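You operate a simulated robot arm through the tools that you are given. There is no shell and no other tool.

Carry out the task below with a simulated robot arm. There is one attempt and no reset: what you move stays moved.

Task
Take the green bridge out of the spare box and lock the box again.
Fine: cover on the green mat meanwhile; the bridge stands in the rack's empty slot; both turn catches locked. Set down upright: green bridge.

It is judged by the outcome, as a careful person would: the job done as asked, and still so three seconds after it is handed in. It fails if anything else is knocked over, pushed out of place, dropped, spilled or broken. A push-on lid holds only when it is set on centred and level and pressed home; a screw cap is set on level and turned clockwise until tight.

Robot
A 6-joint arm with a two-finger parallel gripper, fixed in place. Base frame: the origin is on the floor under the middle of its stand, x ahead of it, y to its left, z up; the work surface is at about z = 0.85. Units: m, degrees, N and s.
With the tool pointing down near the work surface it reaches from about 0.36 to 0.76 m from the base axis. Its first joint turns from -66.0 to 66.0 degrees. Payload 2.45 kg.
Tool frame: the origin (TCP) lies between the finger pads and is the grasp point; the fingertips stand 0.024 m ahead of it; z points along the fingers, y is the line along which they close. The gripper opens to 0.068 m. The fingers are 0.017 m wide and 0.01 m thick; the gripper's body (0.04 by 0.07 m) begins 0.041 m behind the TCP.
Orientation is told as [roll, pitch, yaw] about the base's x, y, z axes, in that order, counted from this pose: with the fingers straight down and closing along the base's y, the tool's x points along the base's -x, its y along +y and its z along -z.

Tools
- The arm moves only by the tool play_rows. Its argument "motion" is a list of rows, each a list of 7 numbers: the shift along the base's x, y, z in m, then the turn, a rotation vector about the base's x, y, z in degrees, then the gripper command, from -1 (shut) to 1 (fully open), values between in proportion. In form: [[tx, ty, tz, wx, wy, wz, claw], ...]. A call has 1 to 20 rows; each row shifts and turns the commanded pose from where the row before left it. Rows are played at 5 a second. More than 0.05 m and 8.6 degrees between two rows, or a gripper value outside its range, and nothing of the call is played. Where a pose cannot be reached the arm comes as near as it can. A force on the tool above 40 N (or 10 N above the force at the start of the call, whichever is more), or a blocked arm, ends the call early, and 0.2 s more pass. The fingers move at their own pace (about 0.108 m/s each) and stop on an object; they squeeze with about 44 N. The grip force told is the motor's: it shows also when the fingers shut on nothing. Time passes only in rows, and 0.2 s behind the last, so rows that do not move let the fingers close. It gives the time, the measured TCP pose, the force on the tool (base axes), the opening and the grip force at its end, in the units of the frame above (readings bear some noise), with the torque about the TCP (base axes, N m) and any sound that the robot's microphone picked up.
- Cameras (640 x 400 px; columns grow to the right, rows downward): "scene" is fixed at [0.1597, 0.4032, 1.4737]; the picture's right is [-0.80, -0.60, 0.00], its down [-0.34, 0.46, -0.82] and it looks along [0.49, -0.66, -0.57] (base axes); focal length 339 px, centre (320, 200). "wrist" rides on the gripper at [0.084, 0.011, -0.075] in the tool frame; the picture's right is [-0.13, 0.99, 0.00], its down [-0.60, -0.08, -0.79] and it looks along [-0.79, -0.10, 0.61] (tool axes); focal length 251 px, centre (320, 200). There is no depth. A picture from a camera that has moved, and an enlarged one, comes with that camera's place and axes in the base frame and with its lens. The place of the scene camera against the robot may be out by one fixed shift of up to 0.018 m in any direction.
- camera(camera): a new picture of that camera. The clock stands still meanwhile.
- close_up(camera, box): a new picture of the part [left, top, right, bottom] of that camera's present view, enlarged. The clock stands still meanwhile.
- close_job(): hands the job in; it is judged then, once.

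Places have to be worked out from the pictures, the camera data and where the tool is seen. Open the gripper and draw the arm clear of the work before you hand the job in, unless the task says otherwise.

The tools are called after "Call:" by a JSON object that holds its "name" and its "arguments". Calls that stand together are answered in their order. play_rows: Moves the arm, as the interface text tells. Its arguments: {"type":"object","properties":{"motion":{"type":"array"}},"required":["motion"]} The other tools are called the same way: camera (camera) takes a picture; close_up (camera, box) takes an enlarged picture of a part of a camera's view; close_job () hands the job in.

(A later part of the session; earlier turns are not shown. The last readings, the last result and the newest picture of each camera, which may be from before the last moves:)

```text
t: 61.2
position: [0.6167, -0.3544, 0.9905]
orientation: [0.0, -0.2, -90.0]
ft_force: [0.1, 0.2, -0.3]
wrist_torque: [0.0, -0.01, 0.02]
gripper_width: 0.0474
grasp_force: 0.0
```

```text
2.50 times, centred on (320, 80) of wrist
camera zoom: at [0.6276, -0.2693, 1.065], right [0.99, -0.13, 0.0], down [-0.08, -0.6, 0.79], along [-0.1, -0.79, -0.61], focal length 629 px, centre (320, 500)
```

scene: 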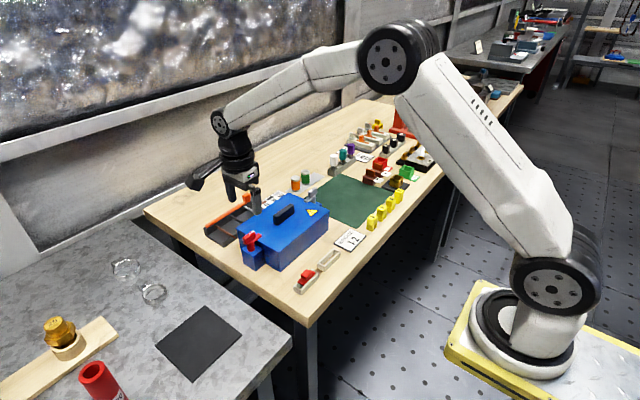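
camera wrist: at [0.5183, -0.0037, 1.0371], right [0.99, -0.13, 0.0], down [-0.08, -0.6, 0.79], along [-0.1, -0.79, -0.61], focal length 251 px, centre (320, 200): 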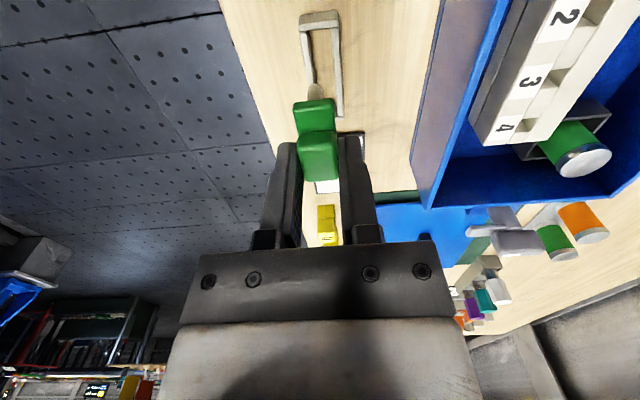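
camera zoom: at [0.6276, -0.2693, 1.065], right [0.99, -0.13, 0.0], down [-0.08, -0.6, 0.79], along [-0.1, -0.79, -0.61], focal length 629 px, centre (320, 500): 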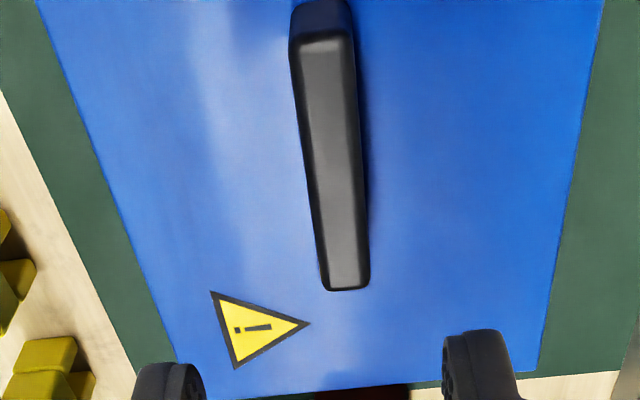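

Camera pose data are steadier than the TCP readings: the tool is truly at x = 0.6166, so each call apparently starts from the measured pose. I correct +4.5 mm in x and descend around the handle.

Call:
{"name": "play_rows", "arguments": {"motion": [[0.0045, 0, -0.02, 0, 0, 0, 0.4], [0, 0, -0.03, 0, 0, 0, 0.2], [0, 0, -0.025, 0, 0, 0, 0.0], [0, 0, -0.012, 0, 0, 0, -0.1], [0, 0, 0, 0, 0, 0, -0.1]]}}

Call:
{"name": "close_up", "arguments": {"camera": "wrist", "box": [220, 60, 420, 220]}}

Call:
{"name": "close_up", "arguments": {"camera": "scene", "box": [280, 140, 400, 240]}}

```text
t: 62.4
position: [0.6242, -0.3532, 0.9013]
orientation: [0.0, -0.1, -90.0]
ft_force: [-0.3, 0.3, -0.3]
wrist_torque: [0.01, 0.01, -0.01]
gripper_width: 0.0309
grasp_force: 0.0
```

```text
2.50 times, centred on (320, 140) of wrist
camera zoom: at [0.6349, -0.2684, 0.9759], right [0.99, -0.13, 0.0], down [-0.08, -0.6, 0.79], along [-0.1, -0.79, -0.61], focal length 629 px, centre (320, 350)
```

zoom: 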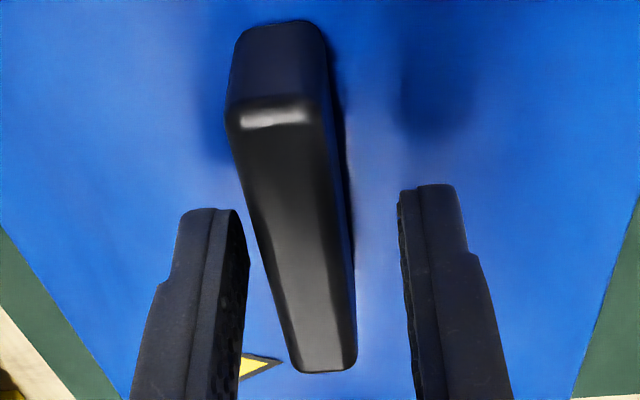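

```text
4.00 times, centred on (340, 190) of scene
camera zoom: at [0.1597, 0.4032, 1.4737], right [-0.8, -0.6, 0.0], down [-0.34, 0.46, -0.82], along [0.49, -0.66, -0.57], focal length 1355 px, centre (240, 240)
```

zoom: 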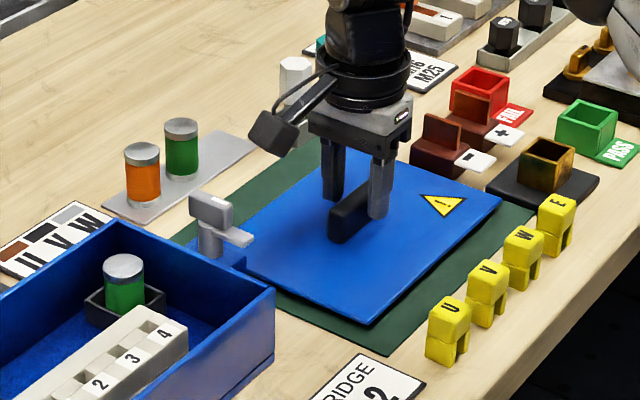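

The tool ended 3 mm too far in +x (0.6239 vs handle 0.621). I correct −3 mm, lower the last 6 mm, and re-check.

Call:
{"name": "play_rows", "arguments": {"motion": [[-0.003, 0, 0, 0, 0, 0, -0.1], [0, 0, -0.005, 0, 0, 0, -0.1], [0, 0, 0, 0, 0, 0, -0.1]]}}

Call:
{"name": "close_up", "arguments": {"camera": "wrist", "box": [220, 60, 420, 220]}}

```text
t: 63.2
position: [0.6203, -0.3534, 0.8965]
orientation: [0.0, -0.1, -89.9]
ft_force: [0.8, -0.5, -0.6]
wrist_torque: [0.02, 0.03, -0.01]
gripper_width: 0.0305
grasp_force: 0.1
```

```text
2.50 times, centred on (320, 140) of wrist
camera zoom: at [0.6317, -0.2686, 0.9698], right [0.99, -0.13, 0.0], down [-0.08, -0.6, 0.79], along [-0.1, -0.79, -0.61], focal length 629 px, centre (320, 350)
```

zoom: 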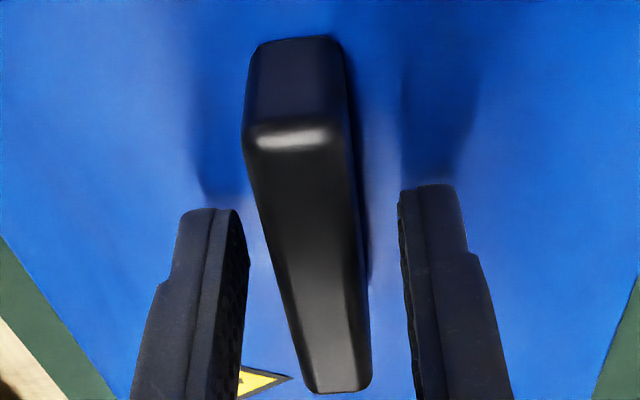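

The handle is centred between the fingers and y matches my release pose. I close and lift the cover.

Call:
{"name": "play_rows", "arguments": {"motion": [[0, 0, 0, 0, 0, 0, -0.6], [0, 0, 0, 0, 0, 0, -1], [0, 0, 0, 0, 0, 0, -1], [0, 0, 0.005, 0, 0, 0, -1], [0, 0, 0.015, 0, 0, 0, -1], [0, 0, 0, 0, 0, 0, -1]]}}

Call:
{"name": "close_up", "arguments": {"camera": "scene", "box": [280, 140, 400, 240]}}

Call:
{"name": "camera", "arguments": {"camera": "wrist"}}

```text
t: 64.6
position: [0.6203, -0.3521, 0.9148]
orientation: [-0.2, 0.1, -90.0]
ft_force: [-0.9, -0.5, -3.6]
wrist_torque: [0.02, 0.0, -0.03]
gripper_width: 0.0159
grasp_force: 35.2
```

```text
4.00 times, centred on (340, 190) of scene
camera zoom: at [0.1598, 0.4031, 1.4737], right [-0.8, -0.6, 0.0], down [-0.34, 0.46, -0.82], along [0.49, -0.66, -0.57], focal length 1355 px, centre (240, 240)
```

zoom: 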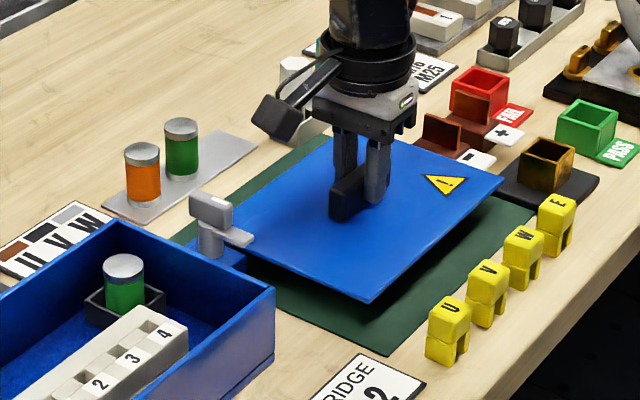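

```text
taken
camera wrist: at [0.6315, -0.2678, 0.99], right [0.99, -0.13, 0.0], down [-0.08, -0.6, 0.79], along [-0.1, -0.79, -0.61], focal length 251 px, centre (320, 200)
```

wrist: 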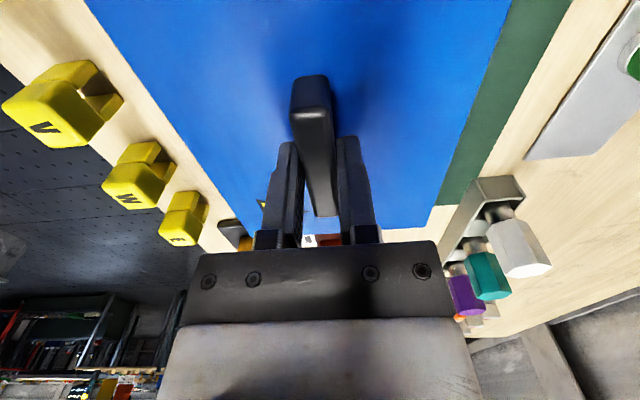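

The cover is held as before. I raise it clear and carry it back above the box at (0.655, −0.089).

Call:
{"name": "play_rows", "arguments": {"motion": [[0, 0, 0.045, 0, 0, 0, -1], [0, 0, 0.045, 0, 0, 0, -1], [0, 0, 0.045, 0, 0, 0, -1], [0.005, 0.035, 0, 0, 0, 0, -1], [0.005, 0.038, 0, 0, 0, 0, -1], [0.005, 0.038, 0, 0, 0, 0, -1], [0.005, 0.038, 0, 0, 0, 0, -1], [0.005, 0.038, 0, 0, 0, 0, -1], [0.005, 0.038, 0, 0, 0, 0, -1], [0.0048, 0.038, 0, 0, 0, 0, -1], [0, 0, -0.03, 0, 0, 0, -1], [0, 0, -0.03, 0, 0, 0, -1], [0, 0, 0, 0, 0, 0, -1]]}}

Call:
{"name": "camera", "arguments": {"camera": "wrist"}}

Call:
{"name": "close_up", "arguments": {"camera": "scene", "box": [230, 185, 330, 285]}}

```text
t: 67.4
position: [0.6575, -0.089, 0.991]
orientation: [-0.1, -0.1, -89.9]
ft_force: [0.2, 0.1, -3.7]
wrist_torque: [0.0, -0.01, -0.02]
gripper_width: 0.0157
grasp_force: 34.2
```

```text
taken
camera wrist: at [0.6685, -0.0049, 1.0659], right [0.99, -0.13, 0.0], down [-0.08, -0.6, 0.79], along [-0.1, -0.79, -0.61], focal length 251 px, centre (320, 200)
```

wrist: 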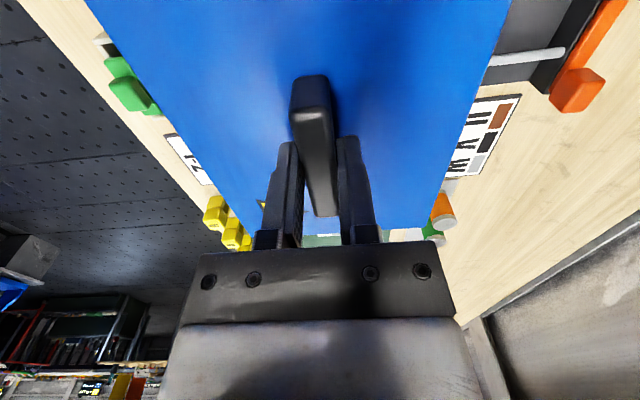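

```text
4.00 times, centred on (280, 235) of scene
camera zoom: at [0.1598, 0.4032, 1.4737], right [-0.8, -0.6, 0.0], down [-0.34, 0.46, -0.82], along [0.49, -0.66, -0.57], focal length 1355 px, centre (480, 60)
```

zoom: 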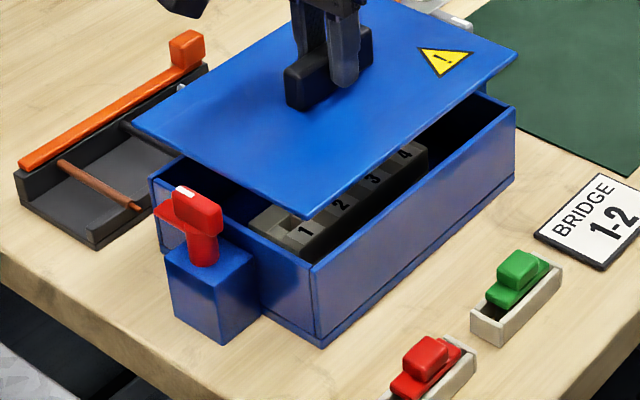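

The tool is truly at x 0.6575, so I trim −2 mm in x and lower to about 1 cm above the seat.

Call:
{"name": "play_rows", "arguments": {"motion": [[-0.002, 0, -0.01, 0, 0, 0, -1], [0, 0, -0.012, 0, 0, 0, -1], [0, 0, -0.006, 0, 0, 0, -1], [0, 0, 0, 0, 0, 0, -1]]}}

Call:
{"name": "camera", "arguments": {"camera": "wrist"}}

Call:
{"name": "close_up", "arguments": {"camera": "scene", "box": [230, 185, 330, 285]}}

```text
t: 68.4
position: [0.6546, -0.0903, 0.9625]
orientation: [-0.1, -0.2, -90.1]
ft_force: [0.6, -0.3, -4.4]
wrist_torque: [-0.02, -0.04, -0.03]
gripper_width: 0.0156
grasp_force: 34.4
```

```text
taken
camera wrist: at [0.6657, -0.0056, 1.0371], right [0.99, -0.13, 0.0], down [-0.08, -0.6, 0.79], along [-0.1, -0.79, -0.61], focal length 251 px, centre (320, 200)
```

wrist: 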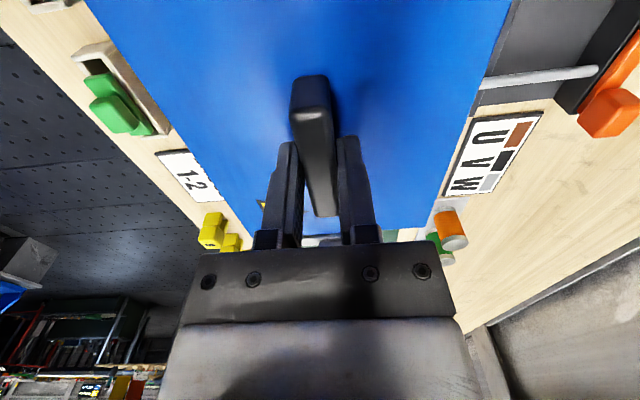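

```text
4.00 times, centred on (280, 235) of scene
camera zoom: at [0.1598, 0.4032, 1.4737], right [-0.8, -0.6, 0.0], down [-0.34, 0.46, -0.82], along [0.49, -0.66, -0.57], focal length 1355 px, centre (480, 60)
```

zoom: 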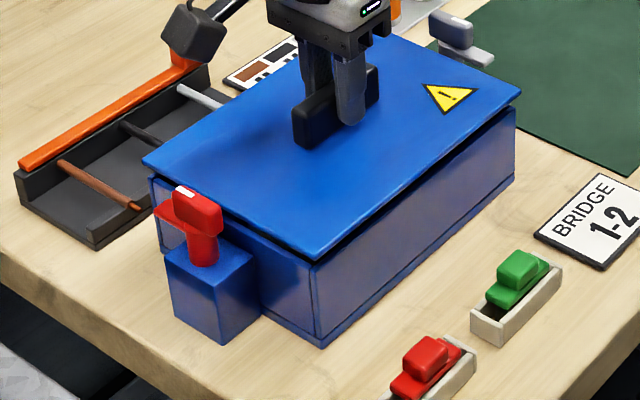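

The cover sits about 11 mm above its seat, TCP at (0.6547, −0.0896) against the target (0.6554, −0.0889). I apply the small trim and lower until contact.

Call:
{"name": "play_rows", "arguments": {"motion": [[0.0007, 0.0008, -0.003, 0, 0, 0, -1], [0, 0, -0.003, 0, 0, 0, -1], [0, 0, 0, 0, 0, 0, -1]]}}

Call:
{"name": "close_up", "arguments": {"camera": "scene", "box": [230, 185, 330, 285]}}

Call:
{"name": "close_up", "arguments": {"camera": "wrist", "box": [220, 60, 420, 220]}}

```text
t: 69.2
position: [0.655, -0.0909, 0.9565]
orientation: [-0.2, -0.1, -90.0]
ft_force: [0.8, -0.2, -4.2]
wrist_torque: [0.02, -0.01, 0.06]
gripper_width: 0.0154
grasp_force: 34.6
```

```text
4.00 times, centred on (280, 235) of scene
camera zoom: at [0.1598, 0.4032, 1.4737], right [-0.8, -0.6, 0.0], down [-0.34, 0.46, -0.82], along [0.49, -0.66, -0.57], focal length 1355 px, centre (480, 60)
```

zoom: 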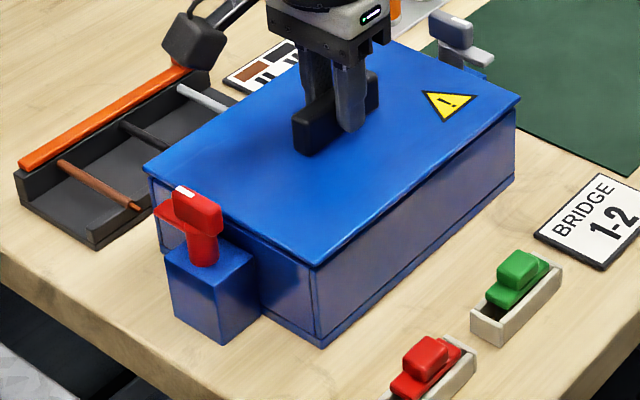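

```text
2.50 times, centred on (320, 140) of wrist
camera zoom: at [0.6661, -0.0055, 1.0313], right [0.99, -0.13, 0.0], down [-0.08, -0.6, 0.79], along [-0.1, -0.79, -0.61], focal length 629 px, centre (320, 350)
```

zoom: 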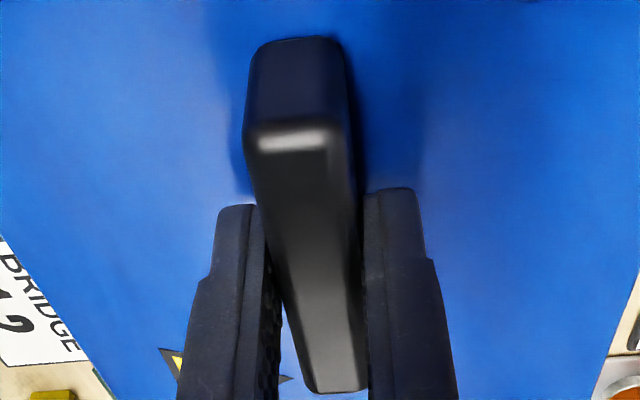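

Nearly down. I lower further in small steps until the seat is felt.

Call:
{"name": "play_rows", "arguments": {"motion": [[0.0003, 0.0006, -0.002, 0, 0, 0, -1], [0, 0, -0.0015, 0, 0, 0, -1], [0, 0, 0, 0, 0, 0, -1]]}}

Call:
{"name": "close_up", "arguments": {"camera": "scene", "box": [210, 170, 330, 280]}}

Call:
{"name": "close_up", "arguments": {"camera": "wrist", "box": [220, 60, 420, 220]}}

```text
t: 70.0
position: [0.6548, -0.0892, 0.9522]
orientation: [-0.1, -0.2, -90.0]
ft_force: [-0.3, -0.1, -3.0]
wrist_torque: [-0.01, -0.02, -0.03]
gripper_width: 0.0155
grasp_force: 35.6
```

```text
3.64 times, centred on (270, 225) of scene
camera zoom: at [0.1598, 0.4032, 1.4737], right [-0.8, -0.6, 0.0], down [-0.34, 0.46, -0.82], along [0.49, -0.66, -0.57], focal length 1232 px, centre (502, 109)
```

zoom: 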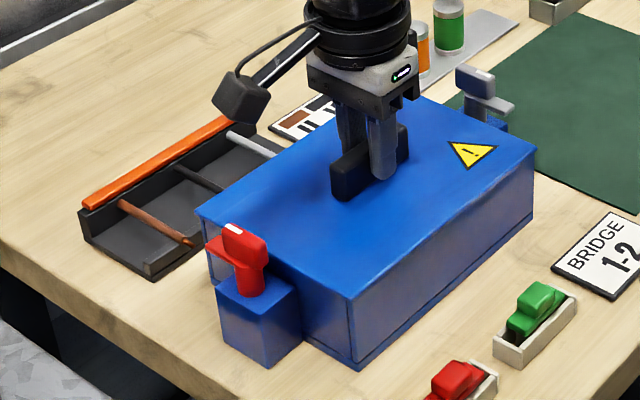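

```text
2.50 times, centred on (320, 140) of wrist
camera zoom: at [0.6666, -0.0046, 1.0274], right [0.99, -0.13, 0.0], down [-0.08, -0.6, 0.79], along [-0.1, -0.79, -0.61], focal length 629 px, centre (320, 350)
```

zoom: 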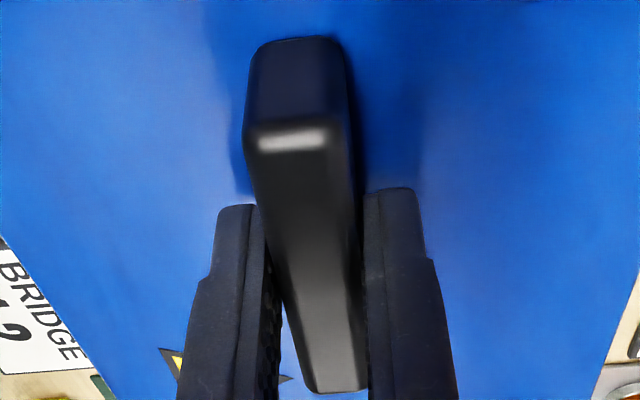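

The cover's corners in the scene view now match the original closed picture within a pixel or two. I lower the last millimetres and press lightly.

Call:
{"name": "play_rows", "arguments": {"motion": [[0, 0, -0.001, 0, 0, 0, -1], [0, 0, -0.001, 0, 0, 0, -1], [0, 0, 0, 0, 0, 0, -1]]}}

```text
t: 70.8
position: [0.6566, -0.0898, 0.9527]
orientation: [0.1, 0.0, -90.1]
ft_force: [-3.0, -4.1, 12.5]
wrist_torque: [0.76, 0.18, 0.07]
gripper_width: 0.0159
grasp_force: 35.2
```

Contact with 12.5 N. I check the seating at the cover's edges before releasing.

Call:
{"name": "close_up", "arguments": {"camera": "scene", "box": [230, 185, 330, 285]}}

Call:
{"name": "close_up", "arguments": {"camera": "scene", "box": [255, 225, 315, 275]}}

Call:
{"name": "close_up", "arguments": {"camera": "wrist", "box": [220, 60, 420, 220]}}

```text
4.00 times, centred on (280, 235) of scene
camera zoom: at [0.1593, 0.403, 1.4738], right [-0.8, -0.6, 0.0], down [-0.34, 0.46, -0.82], along [0.49, -0.66, -0.57], focal length 1355 px, centre (480, 60)
```

zoom: 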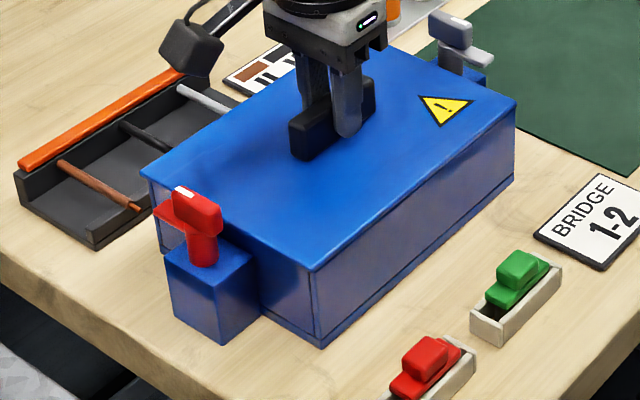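

```text
8.00 times, centred on (285, 250) of scene
camera zoom: at [0.1593, 0.403, 1.4738], right [-0.8, -0.6, 0.0], down [-0.34, 0.46, -0.82], along [0.49, -0.66, -0.57], focal length 2711 px, centre (600, -200)
```

zoom: 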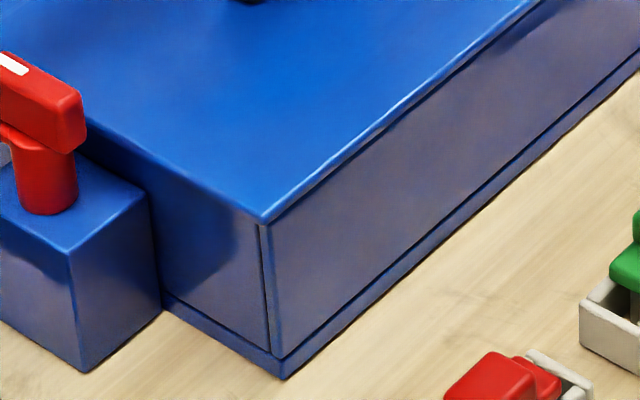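

```text
2.50 times, centred on (320, 140) of wrist
camera zoom: at [0.6675, -0.0041, 1.0273], right [0.99, -0.13, 0.0], down [-0.08, -0.6, 0.79], along [-0.1, -0.79, -0.61], focal length 629 px, centre (320, 350)
```

zoom: 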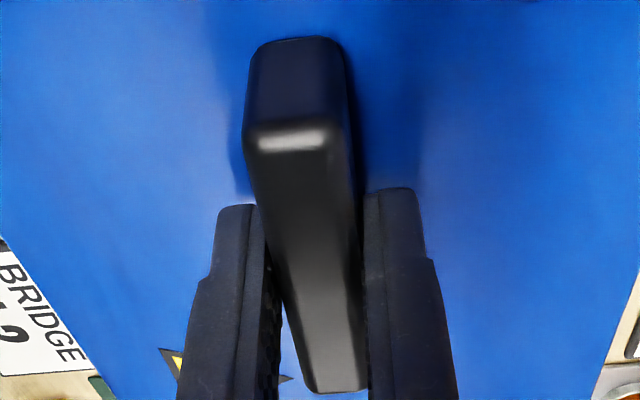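

The cover looks seated flush. I release the handle, rise a little and compare again.

Call:
{"name": "play_rows", "arguments": {"motion": [[0, 0, 0, 0, 0, 0, -0.45], [0, 0, 0, 0, 0, 0, -0.1], [0, 0, 0, 0, 0, 0, 0.4], [0, 0, 0.03, 0, 0, 0, 0.4], [0, 0, 0.04, 0, 0, 0, 0.4], [0, 0, 0.03, 0, 0, 0, 0.4], [0, 0, 0, 0, 0, 0, 0.4]]}}

Call:
{"name": "close_up", "arguments": {"camera": "scene", "box": [210, 170, 330, 280]}}

Call:
{"name": "close_up", "arguments": {"camera": "scene", "box": [255, 225, 315, 275]}}

Call:
{"name": "camera", "arguments": {"camera": "wrist"}}

```text
t: 72.4
position: [0.655, -0.0882, 1.0477]
orientation: [-0.2, -0.2, -90.0]
ft_force: [-0.7, 0.1, -0.5]
wrist_torque: [-0.01, -0.02, 0.0]
gripper_width: 0.0475
grasp_force: 0.1
```

```text
3.64 times, centred on (270, 225) of scene
camera zoom: at [0.1597, 0.4032, 1.4737], right [-0.8, -0.6, 0.0], down [-0.34, 0.46, -0.82], along [0.49, -0.66, -0.57], focal length 1232 px, centre (502, 109)
```

zoom: 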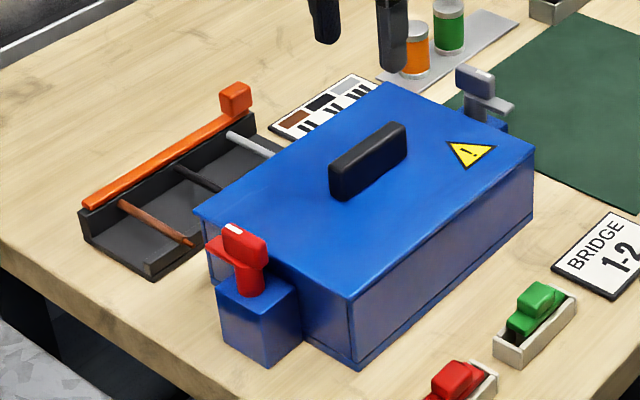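

```text
8.00 times, centred on (285, 250) of scene
camera zoom: at [0.1597, 0.4032, 1.4737], right [-0.8, -0.6, 0.0], down [-0.34, 0.46, -0.82], along [0.49, -0.66, -0.57], focal length 2711 px, centre (600, -200)
```

zoom: 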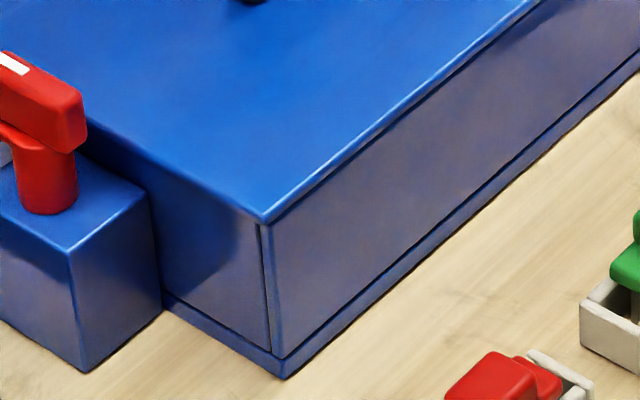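

```text
taken
camera wrist: at [0.6661, -0.0036, 1.1233], right [0.99, -0.13, 0.0], down [-0.08, -0.6, 0.79], along [-0.1, -0.79, -0.61], focal length 251 px, centre (320, 200)
```

wrist: 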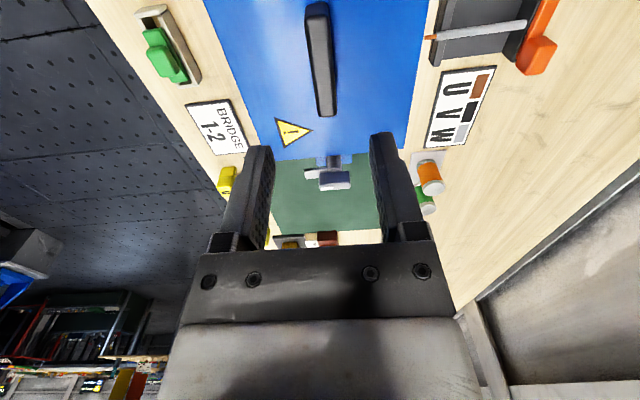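

The cover sits about 1 mm to +x/+y of its original place. I go back down, regrip it centred, nudge it that millimetre and press it home.

Call:
{"name": "play_rows", "arguments": {"motion": [[0, 0, -0.04, 0, 0, 0, 0.4], [0, 0, -0.04, 0, 0, 0, 0.1], [0, 0, -0.014, 0, 0, 0, -0.1], [0, 0, 0, 0, 0, 0, -0.1]]}}

Call:
{"name": "close_up", "arguments": {"camera": "wrist", "box": [220, 60, 420, 220]}}

```text
t: 73.4
position: [0.6553, -0.089, 0.9543]
orientation: [0.0, -0.1, -90.0]
ft_force: [-0.6, -0.1, 1.1]
wrist_torque: [0.02, -0.04, 0.01]
gripper_width: 0.0307
grasp_force: 0.0
```

```text
2.50 times, centred on (320, 140) of wrist
camera zoom: at [0.6667, -0.0046, 1.0294], right [0.99, -0.13, 0.0], down [-0.08, -0.6, 0.79], along [-0.1, -0.79, -0.61], focal length 629 px, centre (320, 350)
```

zoom: 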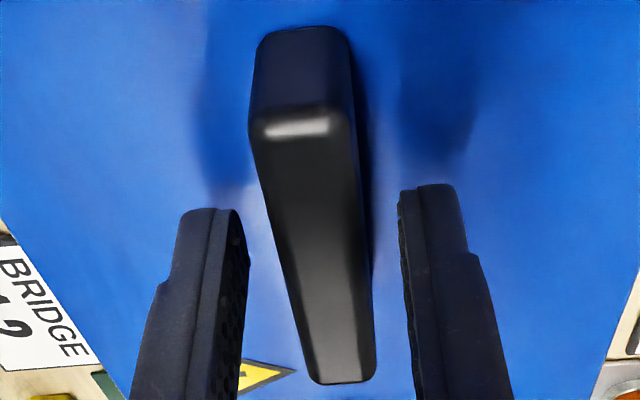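

The handle measures about 1.7 mm to +x and 0.7 mm to +y of its original position. I grip it, lift 2 mm and shift it back, then check the pose.

Call:
{"name": "play_rows", "arguments": {"motion": [[0, 0, -0.002, 0, 0, 0, -0.6], [0, 0, 0, 0, 0, 0, -1], [0, 0, 0, 0, 0, 0, -1], [0, 0, 0.003, 0, 0, 0, -1], [-0.0015, -0.0007, 0, 0, 0, 0, -1], [0, 0, 0, 0, 0, 0, -1]]}}

Call:
{"name": "close_up", "arguments": {"camera": "wrist", "box": [220, 60, 420, 220]}}

Call:
{"name": "close_up", "arguments": {"camera": "scene", "box": [210, 170, 330, 280]}}

```text
t: 74.8
position: [0.6513, -0.0906, 0.9563]
orientation: [-0.2, 0.0, -90.1]
ft_force: [0.3, 0.3, -4.7]
wrist_torque: [-0.04, 0.02, -0.03]
gripper_width: 0.0157
grasp_force: 34.6
```

```text
2.50 times, centred on (320, 140) of wrist
camera zoom: at [0.6639, -0.0051, 1.0313], right [0.99, -0.13, 0.0], down [-0.08, -0.6, 0.79], along [-0.11, -0.79, -0.61], focal length 629 px, centre (320, 350)
```

zoom: 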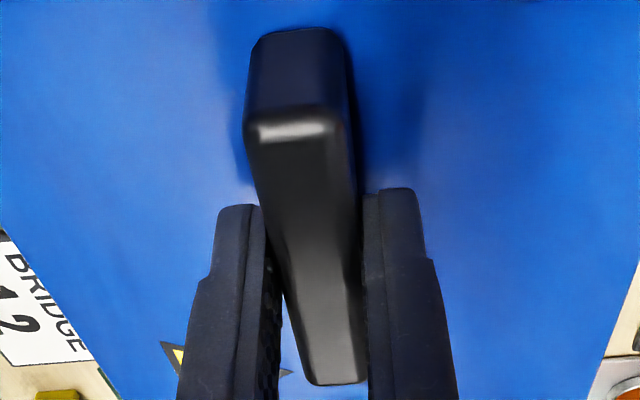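

```text
3.64 times, centred on (270, 225) of scene
camera zoom: at [0.1598, 0.4032, 1.4737], right [-0.8, -0.6, 0.0], down [-0.34, 0.46, -0.82], along [0.49, -0.66, -0.57], focal length 1232 px, centre (502, 109)
```

zoom: 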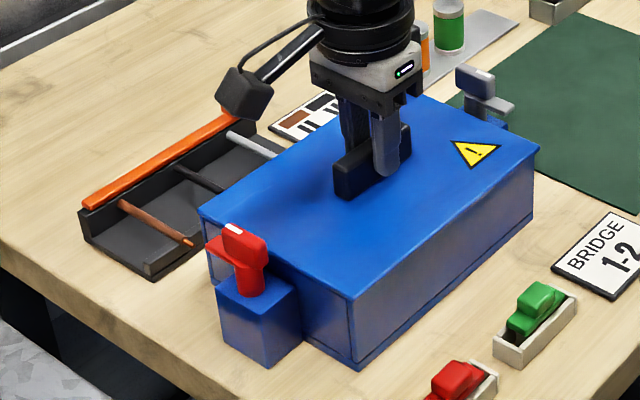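

Now slightly overshot to −x (TCP 0.6529); the target is about 0.6546. I trim +1.4 mm and check.

Call:
{"name": "play_rows", "arguments": {"motion": [[0.0014, 0, 0, 0, 0, 0, -1], [0, 0, 0, 0, 0, 0, -1]]}}

Call:
{"name": "close_up", "arguments": {"camera": "wrist", "box": [220, 60, 420, 220]}}

Call:
{"name": "close_up", "arguments": {"camera": "scene", "box": [210, 170, 330, 280]}}

```text
t: 75.4
position: [0.6557, -0.0897, 0.9575]
orientation: [-0.1, -0.2, -90.0]
ft_force: [0.2, 0.6, -3.2]
wrist_torque: [-0.02, -0.02, -0.01]
gripper_width: 0.0156
grasp_force: 34.8
```

```text
2.50 times, centred on (320, 140) of wrist
camera zoom: at [0.6662, -0.0052, 1.0323], right [0.99, -0.13, 0.0], down [-0.08, -0.6, 0.79], along [-0.1, -0.79, -0.61], focal length 629 px, centre (320, 350)
```

zoom: 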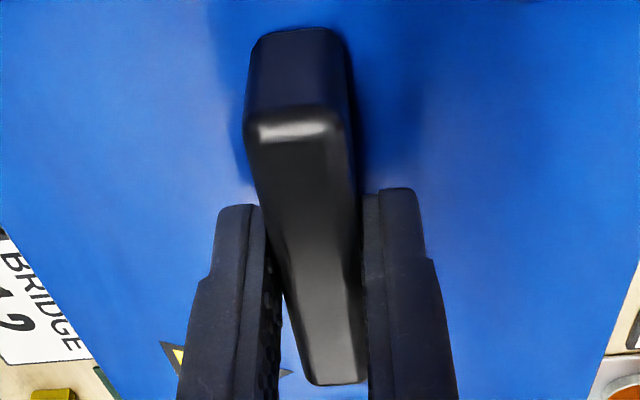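

```text
3.64 times, centred on (270, 225) of scene
camera zoom: at [0.1598, 0.4032, 1.4737], right [-0.8, -0.6, 0.0], down [-0.34, 0.46, -0.82], along [0.49, -0.66, -0.57], focal length 1232 px, centre (502, 109)
```

zoom: 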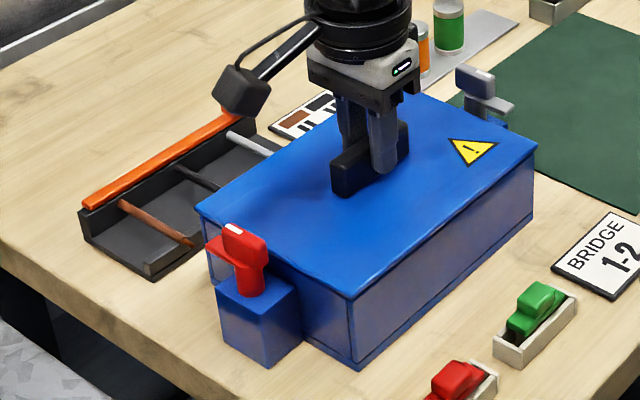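

Now the corners match the original position in the scene view. I lower it straight down onto the seat.

Call:
{"name": "play_rows", "arguments": {"motion": [[0, 0, -0.002, 0, 0, 0, -1], [0, 0, -0.0015, 0, 0, 0, -1], [0, 0, 0, 0, 0, 0, -1]]}}

Call:
{"name": "close_up", "arguments": {"camera": "scene", "box": [210, 170, 330, 280]}}

Call:
{"name": "close_up", "arguments": {"camera": "wrist", "box": [220, 60, 420, 220]}}

```text
t: 76.2
position: [0.6552, -0.0904, 0.9545]
orientation: [0.0, -0.1, -90.0]
ft_force: [-2.2, 0.1, 2.5]
wrist_torque: [-0.18, -0.02, -0.04]
gripper_width: 0.016
grasp_force: 34.7
```

```text
3.64 times, centred on (270, 225) of scene
camera zoom: at [0.1596, 0.4032, 1.4737], right [-0.8, -0.6, 0.0], down [-0.34, 0.46, -0.82], along [0.49, -0.66, -0.57], focal length 1232 px, centre (502, 109)
```

zoom: 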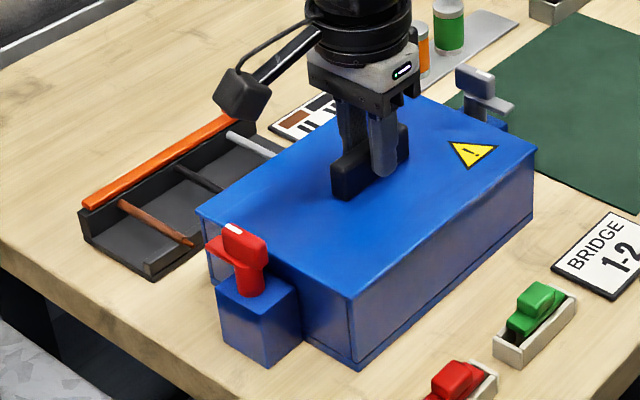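

```text
2.50 times, centred on (320, 140) of wrist
camera zoom: at [0.6665, -0.0056, 1.0292], right [0.99, -0.13, 0.0], down [-0.08, -0.6, 0.79], along [-0.1, -0.79, -0.61], focal length 629 px, centre (320, 350)
```

zoom: 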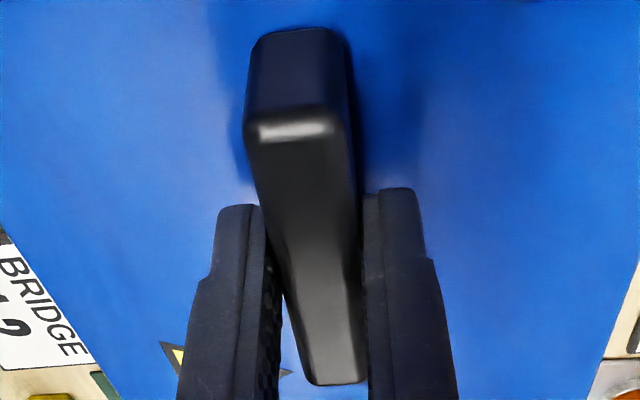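

Contact with almost no torque, so it sits level. I press it down a bit more and then release.

Call:
{"name": "play_rows", "arguments": {"motion": [[0, 0, -0.001, 0, 0, 0, -1], [0, 0, 0, 0, 0, 0, -1]]}}

```text
t: 76.8
position: [0.6552, -0.0899, 0.9553]
orientation: [0.0, 0.0, -90.1]
ft_force: [-7.2, 1.7, 20.1]
wrist_torque: [0.16, 0.2, 0.0]
gripper_width: 0.0159
grasp_force: 35.1
```

20 N of reaction with little torque: the cover is firmly and evenly on its seat. I unload, open and rise, then compare once more.

Call:
{"name": "play_rows", "arguments": {"motion": [[0.0, 0, 0.0008, 0, 0, 0, -1], [0, 0, 0, 0, 0, 0, -0.5], [0, 0, 0, 0, 0, 0, -0.3], [0, 0, 0, 0, 0, 0, 0.2], [0, 0, 0.03, 0, 0, 0, 0.4], [0, 0, 0.03, 0, 0, 0, 0.4], [0, 0, 0.03, 0, 0, 0, 0.4], [0, 0, 0, 0, 0, 0, 0.4]]}}

Call:
{"name": "close_up", "arguments": {"camera": "scene", "box": [210, 170, 330, 280]}}

Call:
{"name": "camera", "arguments": {"camera": "wrist"}}

```text
t: 78.6
position: [0.6555, -0.0893, 1.0439]
orientation: [-0.1, -0.1, -90.0]
ft_force: [0.5, 0.1, 0.3]
wrist_torque: [-0.02, -0.01, -0.02]
gripper_width: 0.0475
grasp_force: 0.0
```

```text
3.64 times, centred on (270, 225) of scene
camera zoom: at [0.1597, 0.4032, 1.4737], right [-0.8, -0.6, 0.0], down [-0.34, 0.46, -0.82], along [0.49, -0.66, -0.57], focal length 1232 px, centre (502, 109)
```

zoom: 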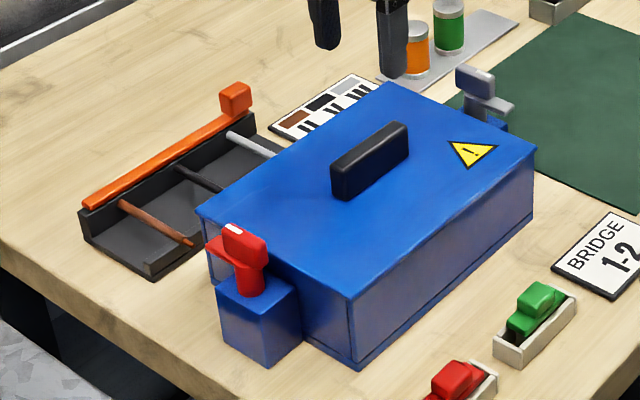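

```text
taken
camera wrist: at [0.6665, -0.0037, 1.1186], right [0.99, -0.13, 0.0], down [-0.08, -0.6, 0.79], along [-0.1, -0.79, -0.61], focal length 251 px, centre (320, 200)
```

wrist: 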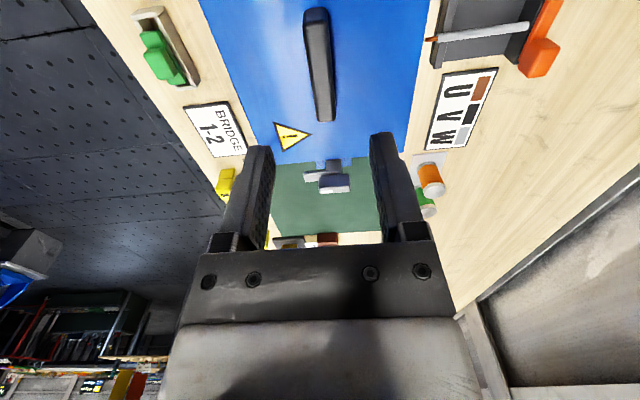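

The cover's corners and handle coincide with the original closed picture. Now I lock the red catch: rotate the gripper to yaw 0 (the knob now lies along x) above (0.6546, 0.030).

Call:
{"name": "play_rows", "arguments": {"motion": [[0, 0.02, 0, 0, 0, 8.2, 0.4], [0, 0.02, 0, 0, 0, 8.2, 0.4], [0, 0.02, 0, 0, 0, 8.2, 0.4], [0, 0.02, 0, 0, 0, 8.2, 0.4], [0, 0.02, 0, 0, 0, 8.2, 0.4], [-0.001, 0.018, 0, 0, 0, 8.2, 0.4], [0, 0, 0, 0, 0, 8.2, 0.4], [0, 0, 0, 0, 0, 8.2, 0.4], [0, 0, 0, 0, 0, 8.2, 0.4], [0, 0, 0, 0, 0, 8.2, 0.4], [0, 0, 0, 0, 0, 8.0, 0.4], [0, 0, -0.03, 0, 0, 0, 0.4], [0, 0, 0, 0, 0, 0, 0.4]]}}

Call:
{"name": "camera", "arguments": {"camera": "wrist"}}

Call:
{"name": "close_up", "arguments": {"camera": "wrist", "box": [220, 20, 420, 180]}}

```text
t: 81.4
position: [0.654, 0.0287, 1.0149]
orientation: [0.0, 0.0, 0.0]
ft_force: [-0.2, 0.2, 0.2]
wrist_torque: [0.05, -0.03, -0.01]
gripper_width: 0.0475
grasp_force: 0.1
```

```text
taken
camera wrist: at [0.5702, 0.0404, 1.0882], right [0.13, 0.99, 0.0], down [0.6, -0.08, 0.79], along [0.79, -0.1, -0.61], focal length 251 px, centre (320, 200)
```

wrist: 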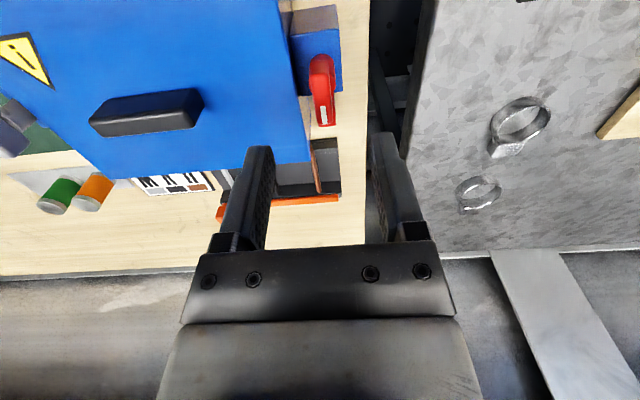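

```text
2.50 times, centred on (320, 100) of wrist
camera zoom: at [0.5702, 0.0404, 1.0882], right [0.13, 0.99, 0.0], down [0.6, -0.08, 0.79], along [0.79, -0.1, -0.61], focal length 629 px, centre (320, 450)
```

zoom: 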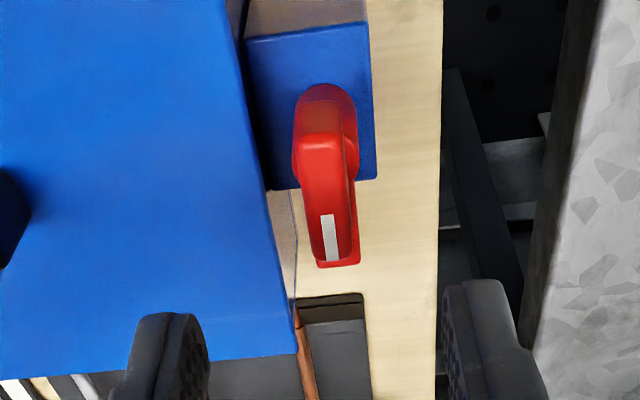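

The red knob lies along x under the tool. I descend to z ≈ 0.964 and close on it.

Call:
{"name": "play_rows", "arguments": {"motion": [[0.0004, 0.0008, -0.03, 0, 0, 0, 0.2], [0, 0, -0.019, 0, 0, 0, 0.0], [0, 0, 0, 0, 0, 0, -0.3], [0, 0, 0, 0, 0, 0, -0.3]]}}

Call:
{"name": "close_up", "arguments": {"camera": "wrist", "box": [220, 90, 420, 240]}}

```text
t: 82.4
position: [0.6532, 0.0303, 0.9634]
orientation: [-0.1, -0.2, 0.1]
ft_force: [-1.0, -0.8, 0.9]
wrist_torque: [-0.02, 0.0, 0.0]
gripper_width: 0.0239
grasp_force: 0.0
```

```text
2.67 times, centred on (320, 165) of wrist
camera zoom: at [0.569, 0.0416, 1.0379], right [0.13, 0.99, 0.0], down [0.6, -0.08, 0.79], along [0.79, -0.1, -0.61], focal length 670 px, centre (320, 293)
```

zoom: 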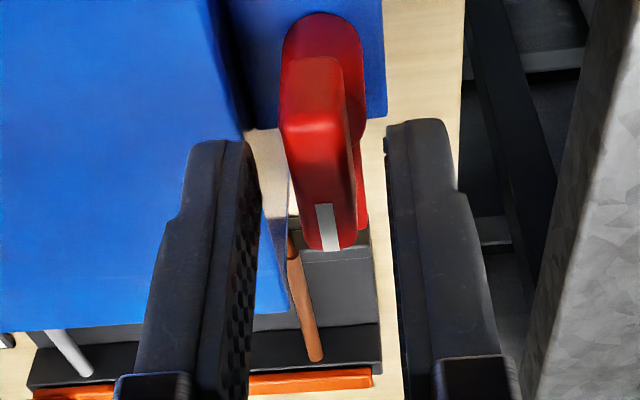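

The knob is about 1.7 mm further in +x than in my earlier centred grip; I shift accordingly and close.

Call:
{"name": "play_rows", "arguments": {"motion": [[0.0017, 0, 0, 0, 0, 0, -0.3], [0, 0, 0, 0, 0, 0, -0.7], [0, 0, 0, 0, 0, 0, -1], [0, 0, 0, 0, 0, 0, -1]]}}

Call:
{"name": "close_up", "arguments": {"camera": "wrist", "box": [220, 90, 420, 240]}}

```text
t: 83.4
position: [0.6544, 0.0305, 0.9635]
orientation: [-0.2, -0.1, 0.1]
ft_force: [-0.7, 1.8, 1.1]
wrist_torque: [0.07, -0.03, 0.03]
gripper_width: 0.0109
grasp_force: 32.1
```

```text
2.67 times, centred on (320, 165) of wrist
camera zoom: at [0.5714, 0.0418, 1.0382], right [0.13, 0.99, 0.0], down [0.6, -0.08, 0.79], along [0.79, -0.1, -0.61], focal length 670 px, centre (320, 293)
```

zoom: 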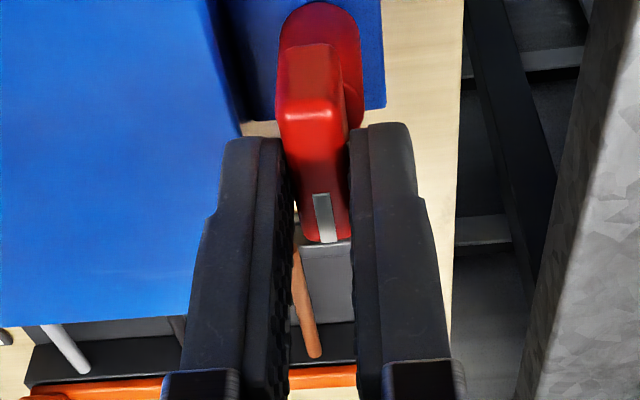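

The grip is centred. I turn the red catch clockwise, in stages.

Call:
{"name": "play_rows", "arguments": {"motion": [[0, 0, 0, 0, 0, -7, -1], [0, 0, 0, 0, 0, -7, -1], [0, 0, 0, 0, 0, -7, -1], [0, 0, 0, 0, 0, -7, -1], [0, 0, 0, 0, 0, 0, -1]]}}

```text
t: 84.6
position: [0.6549, 0.0292, 0.9634]
orientation: [-0.2, 0.2, -28.1]
ft_force: [-9.5, 8.0, -7.2]
wrist_torque: [-0.02, -0.36, -0.01]
gripper_width: 0.0109
grasp_force: 31.4
```

Turning freely with modest side force; I continue.

Call:
{"name": "play_rows", "arguments": {"motion": [[-0.0004, 0.0004, 0, 0, 0, -7, -1], [0, 0, 0, 0, 0, -7, -1], [0, 0, 0, 0, 0, -7, -1], [0, 0, 0, 0, 0, 0, -1]]}}

```text
t: 85.6
position: [0.6556, 0.0298, 0.9639]
orientation: [-0.1, 0.0, -49.1]
ft_force: [0.9, 7.6, -17.1]
wrist_torque: [0.45, 0.12, -0.01]
gripper_width: 0.0108
grasp_force: 32.2
```

Call:
{"name": "play_rows", "arguments": {"motion": [[0, 0.0003, -0.0005, 0, 0, -7, -1], [0, 0, 0, 0, 0, -7, -1], [0, 0, 0, 0, 0, -7, -1], [0, 0, 0, 0, 0, 0, -1]]}}

Call:
{"name": "close_up", "arguments": {"camera": "wrist", "box": [220, 90, 420, 240]}}

```text
t: 86.6
position: [0.6554, 0.0299, 0.9641]
orientation: [-0.1, -0.2, -70.1]
ft_force: [-7.9, -3.6, -5.1]
wrist_torque: [0.4, 0.31, -0.03]
gripper_width: 0.011
grasp_force: 31.8
```

```text
2.67 times, centred on (320, 165) of wrist
camera zoom: at [0.6371, 0.1129, 1.0383], right [0.98, 0.22, 0.0], down [0.13, -0.59, 0.79], along [0.17, -0.78, -0.61], focal length 670 px, centre (320, 293)
```

zoom: 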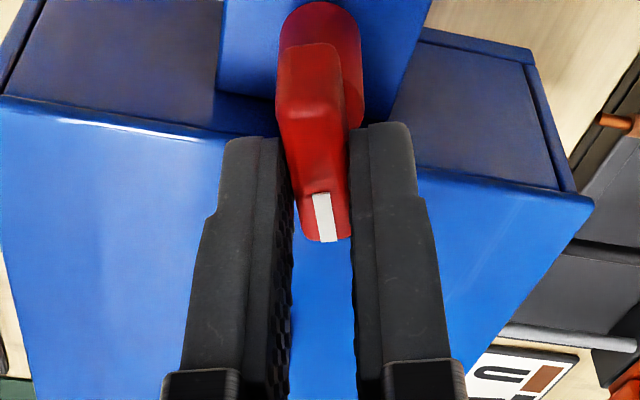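

The catch is swinging over the cover without resistance (−70°). I finish the last 20°.

Call:
{"name": "play_rows", "arguments": {"motion": [[0, 0, 0, 0, 0, -7, -1], [0, 0, 0, 0, 0, -7, -1], [0, 0, 0, 0, 0, -6, -1], [0, 0, 0, 0, 0, 0, -1]]}}

Call:
{"name": "close_up", "arguments": {"camera": "wrist", "box": [220, 90, 420, 240]}}

Call:
{"name": "close_up", "arguments": {"camera": "scene", "box": [210, 170, 330, 280]}}

```text
t: 87.6
position: [0.6559, 0.0295, 0.963]
orientation: [-0.1, -0.1, -90.1]
ft_force: [-10.9, 0.2, -10.0]
wrist_torque: [-0.58, 0.11, 0.01]
gripper_width: 0.0108
grasp_force: 31.7
```

```text
2.67 times, centred on (320, 165) of wrist
camera zoom: at [0.6663, 0.114, 1.0383], right [0.99, -0.13, 0.0], down [-0.08, -0.6, 0.79], along [-0.11, -0.79, -0.61], focal length 670 px, centre (320, 293)
```

zoom: 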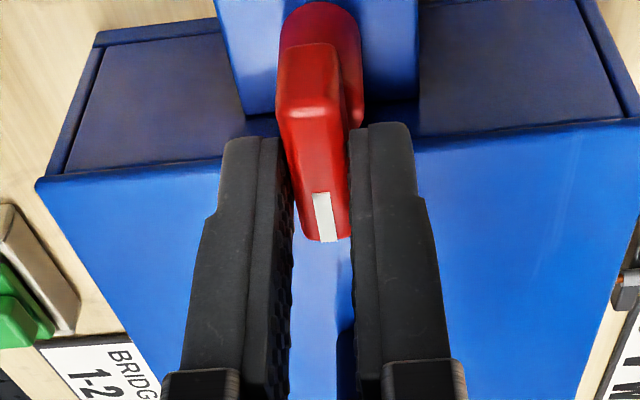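

```text
3.64 times, centred on (270, 225) of scene
camera zoom: at [0.1596, 0.4032, 1.4737], right [-0.8, -0.6, 0.0], down [-0.34, 0.46, -0.82], along [0.49, -0.66, -0.57], focal length 1232 px, centre (502, 109)
```

zoom: 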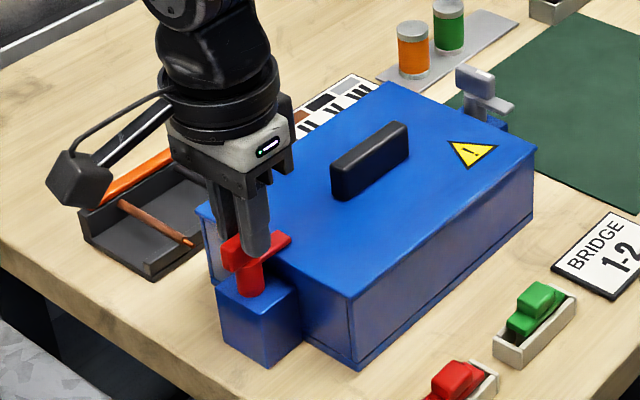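

The red catch is back over the cover exactly as at the start. I release, rise, and go to the grey catch with yaw 0.

Call:
{"name": "play_rows", "arguments": {"motion": [[0, 0, 0, 0, 0, 0, -0.5], [0, 0, 0, 0, 0, 0, 0.1], [0, 0, 0.03, 0, 0, 0, 0.4], [0, 0, 0.045, 0, 0, 0, 0.4], [0, -0.03, 0, 0, 0, 8.2, 0.4], [0, -0.03, 0, 0, 0, 8.2, 0.4], [0, -0.03, 0, 0, 0, 8.2, 0.4], [0, -0.03, 0, 0, 0, 8.2, 0.4], [0, -0.03, 0, 0, 0, 8.2, 0.4], [0, -0.03, 0, 0, 0, 8.2, 0.4], [0, -0.03, 0, 0, 0, 8.2, 0.4], [-0.0005, -0.0295, 0, 0, 0, 8.2, 0.4], [0, 0, 0, 0, 0, 8.2, 0.4], [0, 0, 0, 0, 0, 8.2, 0.4], [0, 0, 0, 0, 0, 8.0, 0.4], [0, 0, 0, 0, 0, 0, 0.4]]}}

Call:
{"name": "close_up", "arguments": {"camera": "wrist", "box": [220, 0, 420, 160]}}

Call:
{"name": "close_up", "arguments": {"camera": "scene", "box": [210, 170, 330, 280]}}

```text
t: 91.0
position: [0.6554, -0.2105, 1.0408]
orientation: [0.0, -0.1, 0.1]
ft_force: [-0.3, 0.1, 0.5]
wrist_torque: [0.0, 0.0, -0.03]
gripper_width: 0.0473
grasp_force: 0.1
```

```text
2.50 times, centred on (320, 80) of wrist
camera zoom: at [0.5707, -0.1988, 1.115], right [0.13, 0.99, 0.0], down [0.6, -0.08, 0.79], along [0.79, -0.1, -0.61], focal length 629 px, centre (320, 500)
```

zoom: 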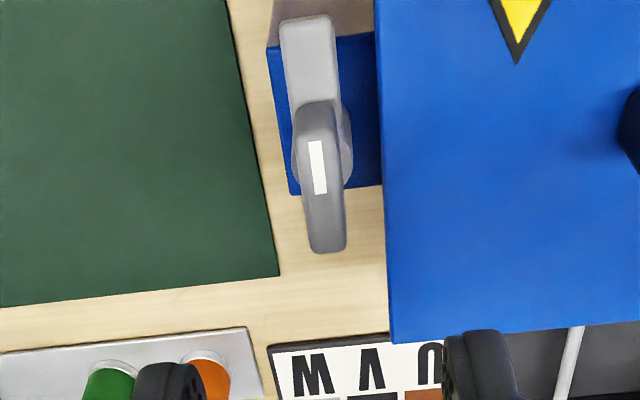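

```text
3.64 times, centred on (270, 225) of scene
camera zoom: at [0.1597, 0.4032, 1.4737], right [-0.8, -0.6, 0.0], down [-0.34, 0.46, -0.82], along [0.49, -0.66, -0.57], focal length 1232 px, centre (502, 109)
```

zoom: 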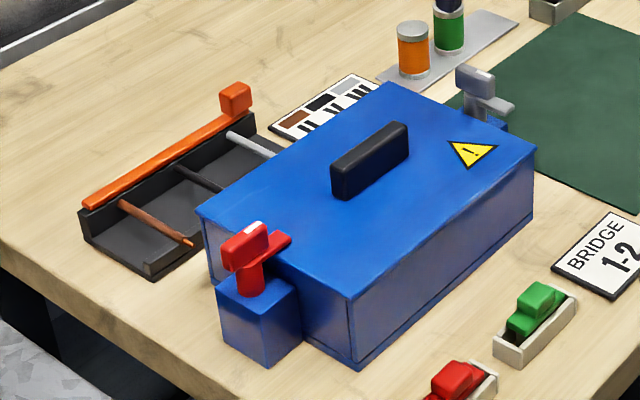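

The red catch is locked over the cover. The tool is at (0.6547, −0.2098) above the grey knob; I descend and prepare to grip.

Call:
{"name": "play_rows", "arguments": {"motion": [[0, 0, -0.04, 0, 0, 0, 0.2], [0, 0, -0.036, 0, 0, 0, 0.0], [0, 0, 0, 0, 0, 0, -0.3], [0, 0, 0, 0, 0, 0, -0.3]]}}

Call:
{"name": "close_up", "arguments": {"camera": "wrist", "box": [220, 90, 420, 240]}}

```text
t: 92.0
position: [0.6514, -0.214, 0.9634]
orientation: [-0.1, -0.2, 0.1]
ft_force: [0.0, -0.7, 0.0]
wrist_torque: [0.03, 0.01, 0.0]
gripper_width: 0.0239
grasp_force: 0.1
```

```text
2.67 times, centred on (320, 165) of wrist
camera zoom: at [0.5682, -0.201, 1.0373], right [0.13, 0.99, 0.0], down [0.6, -0.08, 0.79], along [0.79, -0.1, -0.61], focal length 670 px, centre (320, 293)
```

zoom: 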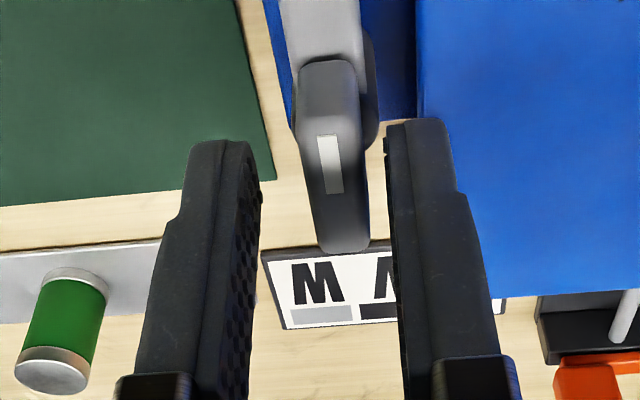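

The tool settled ~2 mm short in x and y relative to the knob. I shift (+2.3, +2) mm and close.

Call:
{"name": "play_rows", "arguments": {"motion": [[0.0022, 0.002, 0.001, 0, 0, 0, -0.3], [0, 0, 0, 0, 0, 0, -0.3]]}}

Call:
{"name": "close_up", "arguments": {"camera": "wrist", "box": [220, 90, 420, 240]}}

```text
t: 92.6
position: [0.6551, -0.209, 0.965]
orientation: [-0.1, 0.1, 0.0]
ft_force: [0.0, -0.9, 0.6]
wrist_torque: [-0.03, -0.01, -0.02]
gripper_width: 0.0238
grasp_force: 0.0
```

```text
2.67 times, centred on (320, 165) of wrist
camera zoom: at [0.5714, -0.1978, 1.0383], right [0.13, 0.99, 0.0], down [0.6, -0.08, 0.79], along [0.79, -0.1, -0.61], focal length 670 px, centre (320, 293)
```

zoom: 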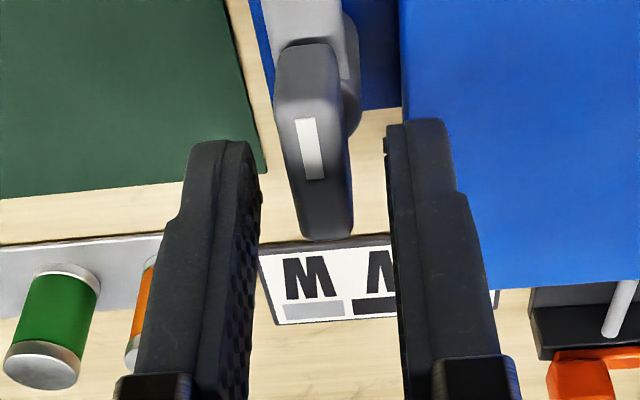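

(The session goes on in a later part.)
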